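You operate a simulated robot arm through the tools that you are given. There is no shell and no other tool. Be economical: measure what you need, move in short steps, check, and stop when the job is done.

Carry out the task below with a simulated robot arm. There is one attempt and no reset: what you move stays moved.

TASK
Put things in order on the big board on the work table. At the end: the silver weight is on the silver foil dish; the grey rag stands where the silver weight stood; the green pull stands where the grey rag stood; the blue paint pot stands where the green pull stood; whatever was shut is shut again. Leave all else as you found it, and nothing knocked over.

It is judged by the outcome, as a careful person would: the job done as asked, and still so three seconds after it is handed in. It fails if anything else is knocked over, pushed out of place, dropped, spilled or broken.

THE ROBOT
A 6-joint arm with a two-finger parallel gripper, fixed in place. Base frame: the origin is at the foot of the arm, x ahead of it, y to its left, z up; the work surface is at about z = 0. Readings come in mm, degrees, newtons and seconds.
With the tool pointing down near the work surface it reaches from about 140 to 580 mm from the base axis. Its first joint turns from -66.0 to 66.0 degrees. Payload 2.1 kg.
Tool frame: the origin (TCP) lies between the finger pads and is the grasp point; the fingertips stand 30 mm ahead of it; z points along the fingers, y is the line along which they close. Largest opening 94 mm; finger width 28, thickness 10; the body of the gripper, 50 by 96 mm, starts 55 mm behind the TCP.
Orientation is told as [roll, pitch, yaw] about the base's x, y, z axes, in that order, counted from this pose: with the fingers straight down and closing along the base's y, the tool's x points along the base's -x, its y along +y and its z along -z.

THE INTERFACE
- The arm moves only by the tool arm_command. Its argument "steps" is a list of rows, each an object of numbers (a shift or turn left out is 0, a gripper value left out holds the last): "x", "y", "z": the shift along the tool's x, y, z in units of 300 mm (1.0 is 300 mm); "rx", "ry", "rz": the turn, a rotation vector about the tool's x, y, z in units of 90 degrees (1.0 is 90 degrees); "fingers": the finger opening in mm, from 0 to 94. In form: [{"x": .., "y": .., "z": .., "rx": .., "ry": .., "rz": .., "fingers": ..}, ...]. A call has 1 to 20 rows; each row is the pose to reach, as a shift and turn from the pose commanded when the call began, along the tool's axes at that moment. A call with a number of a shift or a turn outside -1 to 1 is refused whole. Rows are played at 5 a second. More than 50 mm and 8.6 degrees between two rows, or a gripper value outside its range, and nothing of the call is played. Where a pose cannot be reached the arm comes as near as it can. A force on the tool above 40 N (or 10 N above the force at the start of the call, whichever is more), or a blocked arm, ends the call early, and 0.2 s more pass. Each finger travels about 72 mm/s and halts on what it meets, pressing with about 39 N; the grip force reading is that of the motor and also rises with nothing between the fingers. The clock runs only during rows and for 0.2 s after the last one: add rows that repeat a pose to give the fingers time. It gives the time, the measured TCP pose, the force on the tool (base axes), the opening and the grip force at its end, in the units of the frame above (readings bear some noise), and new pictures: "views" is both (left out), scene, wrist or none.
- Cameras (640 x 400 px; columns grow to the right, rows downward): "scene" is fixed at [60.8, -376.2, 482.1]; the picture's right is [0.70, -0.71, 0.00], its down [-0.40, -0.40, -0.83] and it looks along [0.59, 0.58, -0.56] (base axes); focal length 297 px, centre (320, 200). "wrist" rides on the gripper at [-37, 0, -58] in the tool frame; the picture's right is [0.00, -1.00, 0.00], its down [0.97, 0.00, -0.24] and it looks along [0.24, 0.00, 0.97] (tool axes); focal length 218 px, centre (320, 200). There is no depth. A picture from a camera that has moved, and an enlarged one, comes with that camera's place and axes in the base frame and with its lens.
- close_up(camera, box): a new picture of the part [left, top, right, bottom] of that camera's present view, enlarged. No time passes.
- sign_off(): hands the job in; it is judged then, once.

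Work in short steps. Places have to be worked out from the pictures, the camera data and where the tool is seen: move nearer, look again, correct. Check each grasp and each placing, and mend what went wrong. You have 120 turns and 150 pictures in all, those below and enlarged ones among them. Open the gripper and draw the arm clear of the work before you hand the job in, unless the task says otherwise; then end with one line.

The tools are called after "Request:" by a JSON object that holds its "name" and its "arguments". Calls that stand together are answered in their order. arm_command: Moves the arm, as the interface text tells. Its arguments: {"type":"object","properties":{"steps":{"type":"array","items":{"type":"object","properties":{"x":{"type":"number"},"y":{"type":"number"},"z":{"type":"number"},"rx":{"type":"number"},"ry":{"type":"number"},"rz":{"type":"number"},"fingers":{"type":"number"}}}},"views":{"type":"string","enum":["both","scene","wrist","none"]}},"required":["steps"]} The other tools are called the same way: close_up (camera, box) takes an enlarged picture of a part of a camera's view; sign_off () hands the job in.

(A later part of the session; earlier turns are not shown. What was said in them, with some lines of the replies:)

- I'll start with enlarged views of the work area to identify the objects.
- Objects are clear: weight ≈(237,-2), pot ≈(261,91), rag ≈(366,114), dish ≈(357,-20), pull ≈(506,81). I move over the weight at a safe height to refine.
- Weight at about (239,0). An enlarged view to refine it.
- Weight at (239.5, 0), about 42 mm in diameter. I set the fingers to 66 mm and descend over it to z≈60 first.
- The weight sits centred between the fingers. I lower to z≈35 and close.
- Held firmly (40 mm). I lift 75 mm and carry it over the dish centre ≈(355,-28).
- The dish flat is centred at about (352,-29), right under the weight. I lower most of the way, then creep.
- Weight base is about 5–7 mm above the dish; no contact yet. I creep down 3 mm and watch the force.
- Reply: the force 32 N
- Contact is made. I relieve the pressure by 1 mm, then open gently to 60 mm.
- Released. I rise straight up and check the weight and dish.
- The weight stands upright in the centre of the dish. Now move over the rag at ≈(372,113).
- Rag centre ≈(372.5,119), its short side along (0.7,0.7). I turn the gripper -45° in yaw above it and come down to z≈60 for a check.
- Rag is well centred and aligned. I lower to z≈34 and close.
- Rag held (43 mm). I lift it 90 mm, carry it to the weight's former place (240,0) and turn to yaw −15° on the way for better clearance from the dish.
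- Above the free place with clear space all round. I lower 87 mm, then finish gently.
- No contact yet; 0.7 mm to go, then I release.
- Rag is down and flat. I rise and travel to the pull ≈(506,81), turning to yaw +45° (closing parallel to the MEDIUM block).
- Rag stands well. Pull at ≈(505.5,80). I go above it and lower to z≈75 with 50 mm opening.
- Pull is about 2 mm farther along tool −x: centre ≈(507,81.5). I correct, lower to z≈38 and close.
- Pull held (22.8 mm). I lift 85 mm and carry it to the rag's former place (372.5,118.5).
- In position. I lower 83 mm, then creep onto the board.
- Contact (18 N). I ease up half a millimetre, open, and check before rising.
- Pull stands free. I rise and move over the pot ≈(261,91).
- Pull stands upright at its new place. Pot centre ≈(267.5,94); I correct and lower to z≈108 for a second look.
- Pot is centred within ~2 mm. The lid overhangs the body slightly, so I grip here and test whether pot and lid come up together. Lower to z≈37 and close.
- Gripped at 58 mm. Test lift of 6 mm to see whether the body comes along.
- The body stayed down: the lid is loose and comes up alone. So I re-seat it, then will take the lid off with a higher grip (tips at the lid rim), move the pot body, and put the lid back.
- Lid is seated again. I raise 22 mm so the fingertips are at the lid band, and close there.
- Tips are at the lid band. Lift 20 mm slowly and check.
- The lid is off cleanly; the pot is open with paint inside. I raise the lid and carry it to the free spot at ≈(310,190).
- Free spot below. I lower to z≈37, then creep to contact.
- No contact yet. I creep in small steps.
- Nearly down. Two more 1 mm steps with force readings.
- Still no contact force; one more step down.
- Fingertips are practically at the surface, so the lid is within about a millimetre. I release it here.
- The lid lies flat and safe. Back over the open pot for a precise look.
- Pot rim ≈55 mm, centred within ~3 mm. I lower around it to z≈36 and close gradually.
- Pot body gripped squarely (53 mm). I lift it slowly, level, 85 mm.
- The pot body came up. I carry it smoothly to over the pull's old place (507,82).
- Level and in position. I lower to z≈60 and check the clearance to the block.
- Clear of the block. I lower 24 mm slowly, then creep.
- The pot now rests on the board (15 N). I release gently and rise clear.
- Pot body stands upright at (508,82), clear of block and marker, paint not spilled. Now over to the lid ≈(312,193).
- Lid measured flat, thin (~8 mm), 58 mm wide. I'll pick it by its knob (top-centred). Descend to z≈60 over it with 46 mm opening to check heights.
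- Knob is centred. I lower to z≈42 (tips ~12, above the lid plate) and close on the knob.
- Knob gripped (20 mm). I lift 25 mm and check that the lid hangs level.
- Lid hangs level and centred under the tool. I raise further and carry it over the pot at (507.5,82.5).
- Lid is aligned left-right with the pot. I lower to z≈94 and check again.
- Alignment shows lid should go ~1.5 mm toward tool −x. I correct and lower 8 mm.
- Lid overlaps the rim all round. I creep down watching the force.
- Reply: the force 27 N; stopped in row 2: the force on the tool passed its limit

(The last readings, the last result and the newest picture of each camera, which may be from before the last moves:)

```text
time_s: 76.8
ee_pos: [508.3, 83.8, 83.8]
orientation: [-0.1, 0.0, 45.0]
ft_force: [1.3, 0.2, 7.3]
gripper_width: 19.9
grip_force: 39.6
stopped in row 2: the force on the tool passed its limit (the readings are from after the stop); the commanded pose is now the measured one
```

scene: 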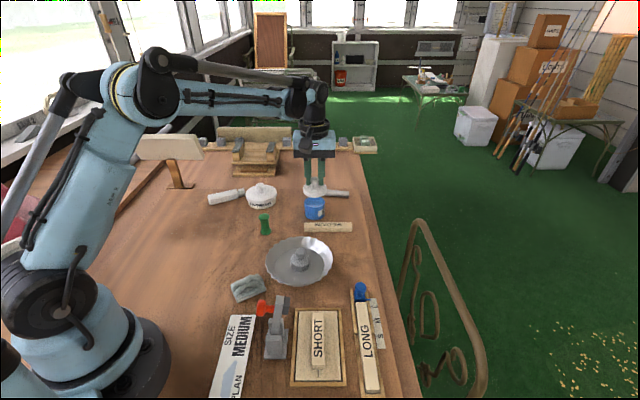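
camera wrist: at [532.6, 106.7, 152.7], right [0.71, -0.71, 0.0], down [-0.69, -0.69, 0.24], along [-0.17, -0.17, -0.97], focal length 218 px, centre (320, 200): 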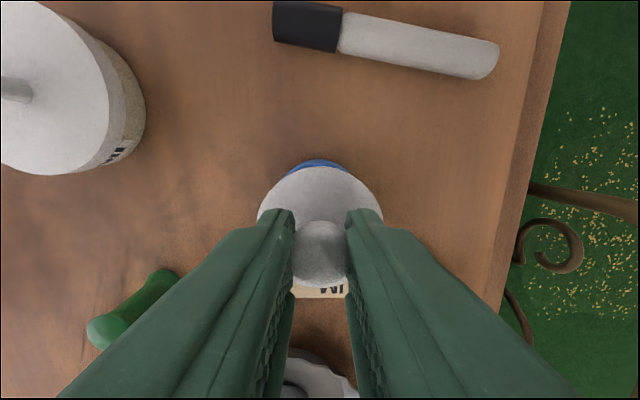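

Firm contact at z≈83.5. Check whether the lid is seated.

Request:
{"name": "close_up", "arguments": {"camera": "scene", "box": [285, 175, 345, 220]}}

Request:
{"name": "close_up", "arguments": {"camera": "wrist", "box": [240, 130, 400, 230]}}

```text
8.89 times, centred on (315, 198) of scene
camera zoom: at [60.8, -376.2, 482.1], right [0.7, -0.71, 0.0], down [-0.4, -0.4, -0.83], along [0.59, 0.58, -0.56], focal length 2641 px, centre (364, 222)
```

zoom: 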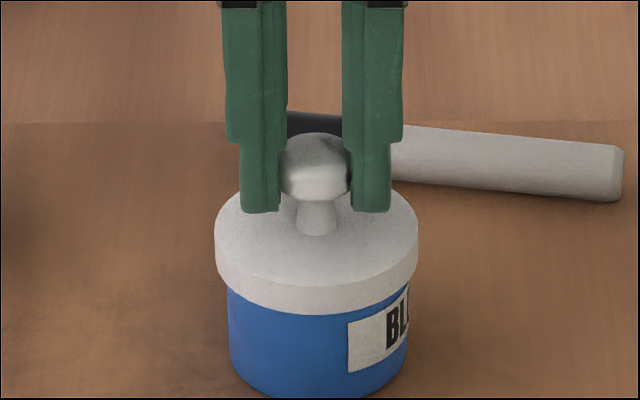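

```text
4.00 times, centred on (320, 180) of wrist
camera zoom: at [533.6, 109.0, 142.4], right [0.71, -0.71, 0.0], down [-0.69, -0.69, 0.24], along [-0.17, -0.17, -0.97], focal length 873 px, centre (320, 280)
```

zoom: 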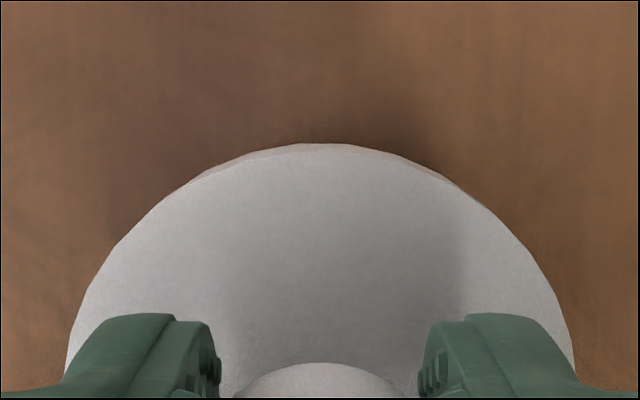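

The lid looks close to seated. I release the knob, rise and inspect its level and centring.

Request:
{"name": "arm_command", "arguments": {"steps": [{"z": 0.0, "fingers": 24}, {"z": 0.0, "fingers": 36}, {"z": 0.0, "fingers": 46}, {"z": -0.06, "fingers": 60}, {"z": -0.15, "fingers": 94}, {"z": -0.2}, {"z": -0.2}], "views": "wrist"}}

Request:
{"name": "close_up", "arguments": {"camera": "scene", "box": [285, 180, 345, 225]}}

Request:
{"name": "close_up", "arguments": {"camera": "wrist", "box": [240, 130, 400, 230]}}

```text
time_s: 78.4
ee_pos: [510.2, 83.1, 143.0]
orientation: [0.0, -0.1, 45.0]
ft_force: [-0.5, -0.4, 0.0]
gripper_width: 93.9
grip_force: 0.0
camera wrist: at [534.1, 109.5, 202.2], right [0.71, -0.71, 0.0], down [-0.69, -0.69, 0.24], along [-0.17, -0.17, -0.97], focal length 218 px, centre (320, 200)
```

wrist: 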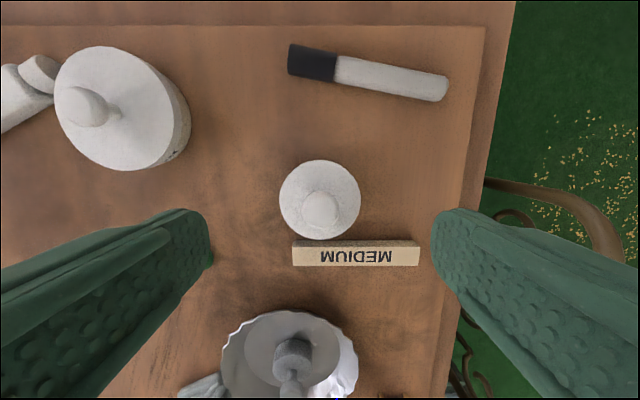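

```text
8.89 times, centred on (315, 202) of scene
camera zoom: at [60.8, -376.2, 482.1], right [0.7, -0.71, 0.0], down [-0.4, -0.4, -0.83], along [0.59, 0.58, -0.56], focal length 2641 px, centre (364, 178)
```

zoom: 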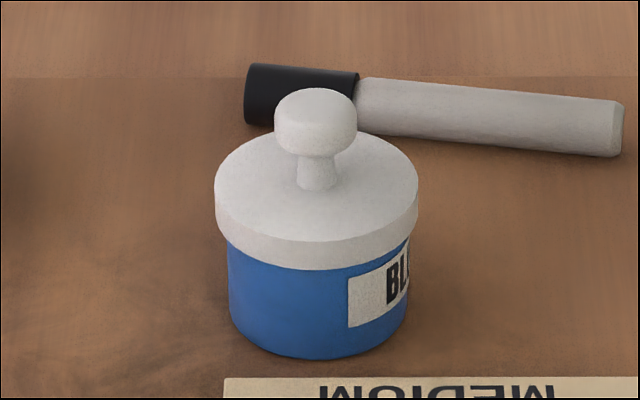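

```text
4.00 times, centred on (320, 180) of wrist
camera zoom: at [534.1, 109.5, 202.2], right [0.71, -0.71, 0.0], down [-0.69, -0.69, 0.24], along [-0.17, -0.17, -0.97], focal length 873 px, centre (320, 280)
```

zoom: 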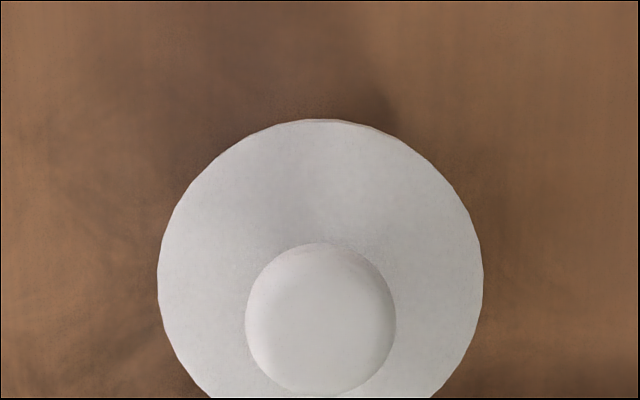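

Lid is level, centred and seated just as originally (same gap to the label). I draw the arm up and away and take a final look.

Request:
{"name": "arm_command", "arguments": {"steps": [{"z": -0.12}, {"z": -0.25}, {"z": -0.38}, {"z": -0.5}, {"x": 0.069, "y": 0.11, "z": -0.5}, {"x": 0.138, "y": 0.22, "z": -0.5}, {"x": 0.206, "y": 0.33, "z": -0.5}, {"x": 0.275, "y": 0.44, "z": -0.5}, {"x": 0.344, "y": 0.551, "z": -0.5}, {"x": 0.344, "y": 0.551, "z": -0.5}]}}

Request:
{"name": "close_up", "arguments": {"camera": "scene", "box": [200, 170, 400, 310]}}

```text
time_s: 80.6
ee_pos: [315.5, 125.7, 291.6]
orientation: [0.1, -0.1, 45.1]
ft_force: [0.1, 1.6, 0.4]
gripper_width: 94.3
grip_force: 0.0
camera wrist: at [341.6, 150.8, 350.4], right [0.71, -0.71, 0.0], down [-0.69, -0.69, 0.24], along [-0.17, -0.17, -0.97], focal length 218 px, centre (320, 200)
```

scene: 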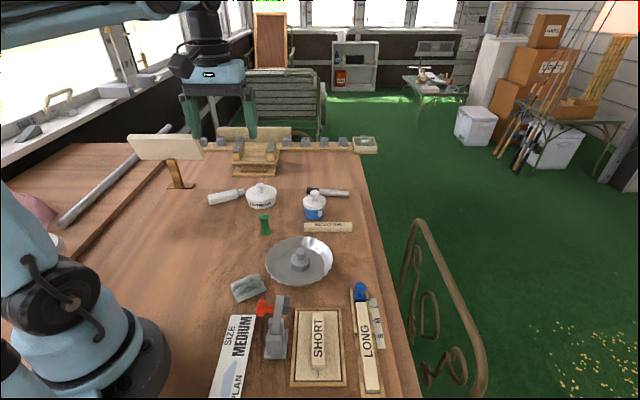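
wrist: 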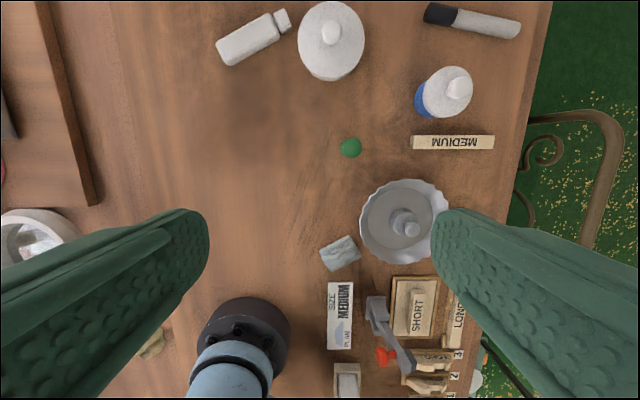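

```text
2.86 times, centred on (300, 240) of scene
camera zoom: at [60.8, -376.2, 482.1], right [0.7, -0.71, 0.0], down [-0.4, -0.4, -0.83], along [0.59, 0.58, -0.56], focal length 849 px, centre (377, 86)
```

zoom: 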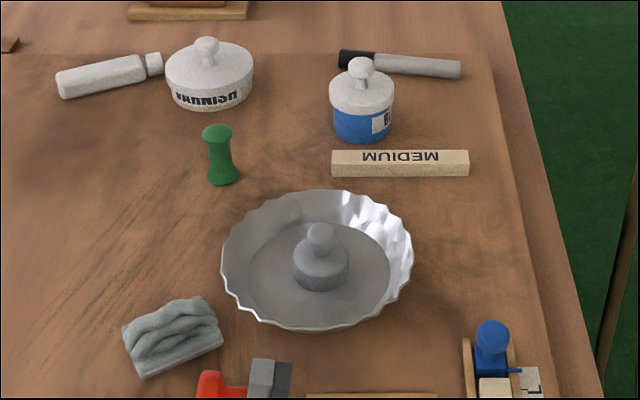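

The final view shows every object in its place, the pot shut, nothing else disturbed, and the arm clear with the gripper open. I hand in.

Request:
{"name": "sign_off", "arguments": {}}

```text
The job is handed in.
```

The job is done and handed in: the weight is on the foil dish, the rag is where the weight stood, the pull is where the rag stood, and the blue pot is where the pull stood with its lid back on.
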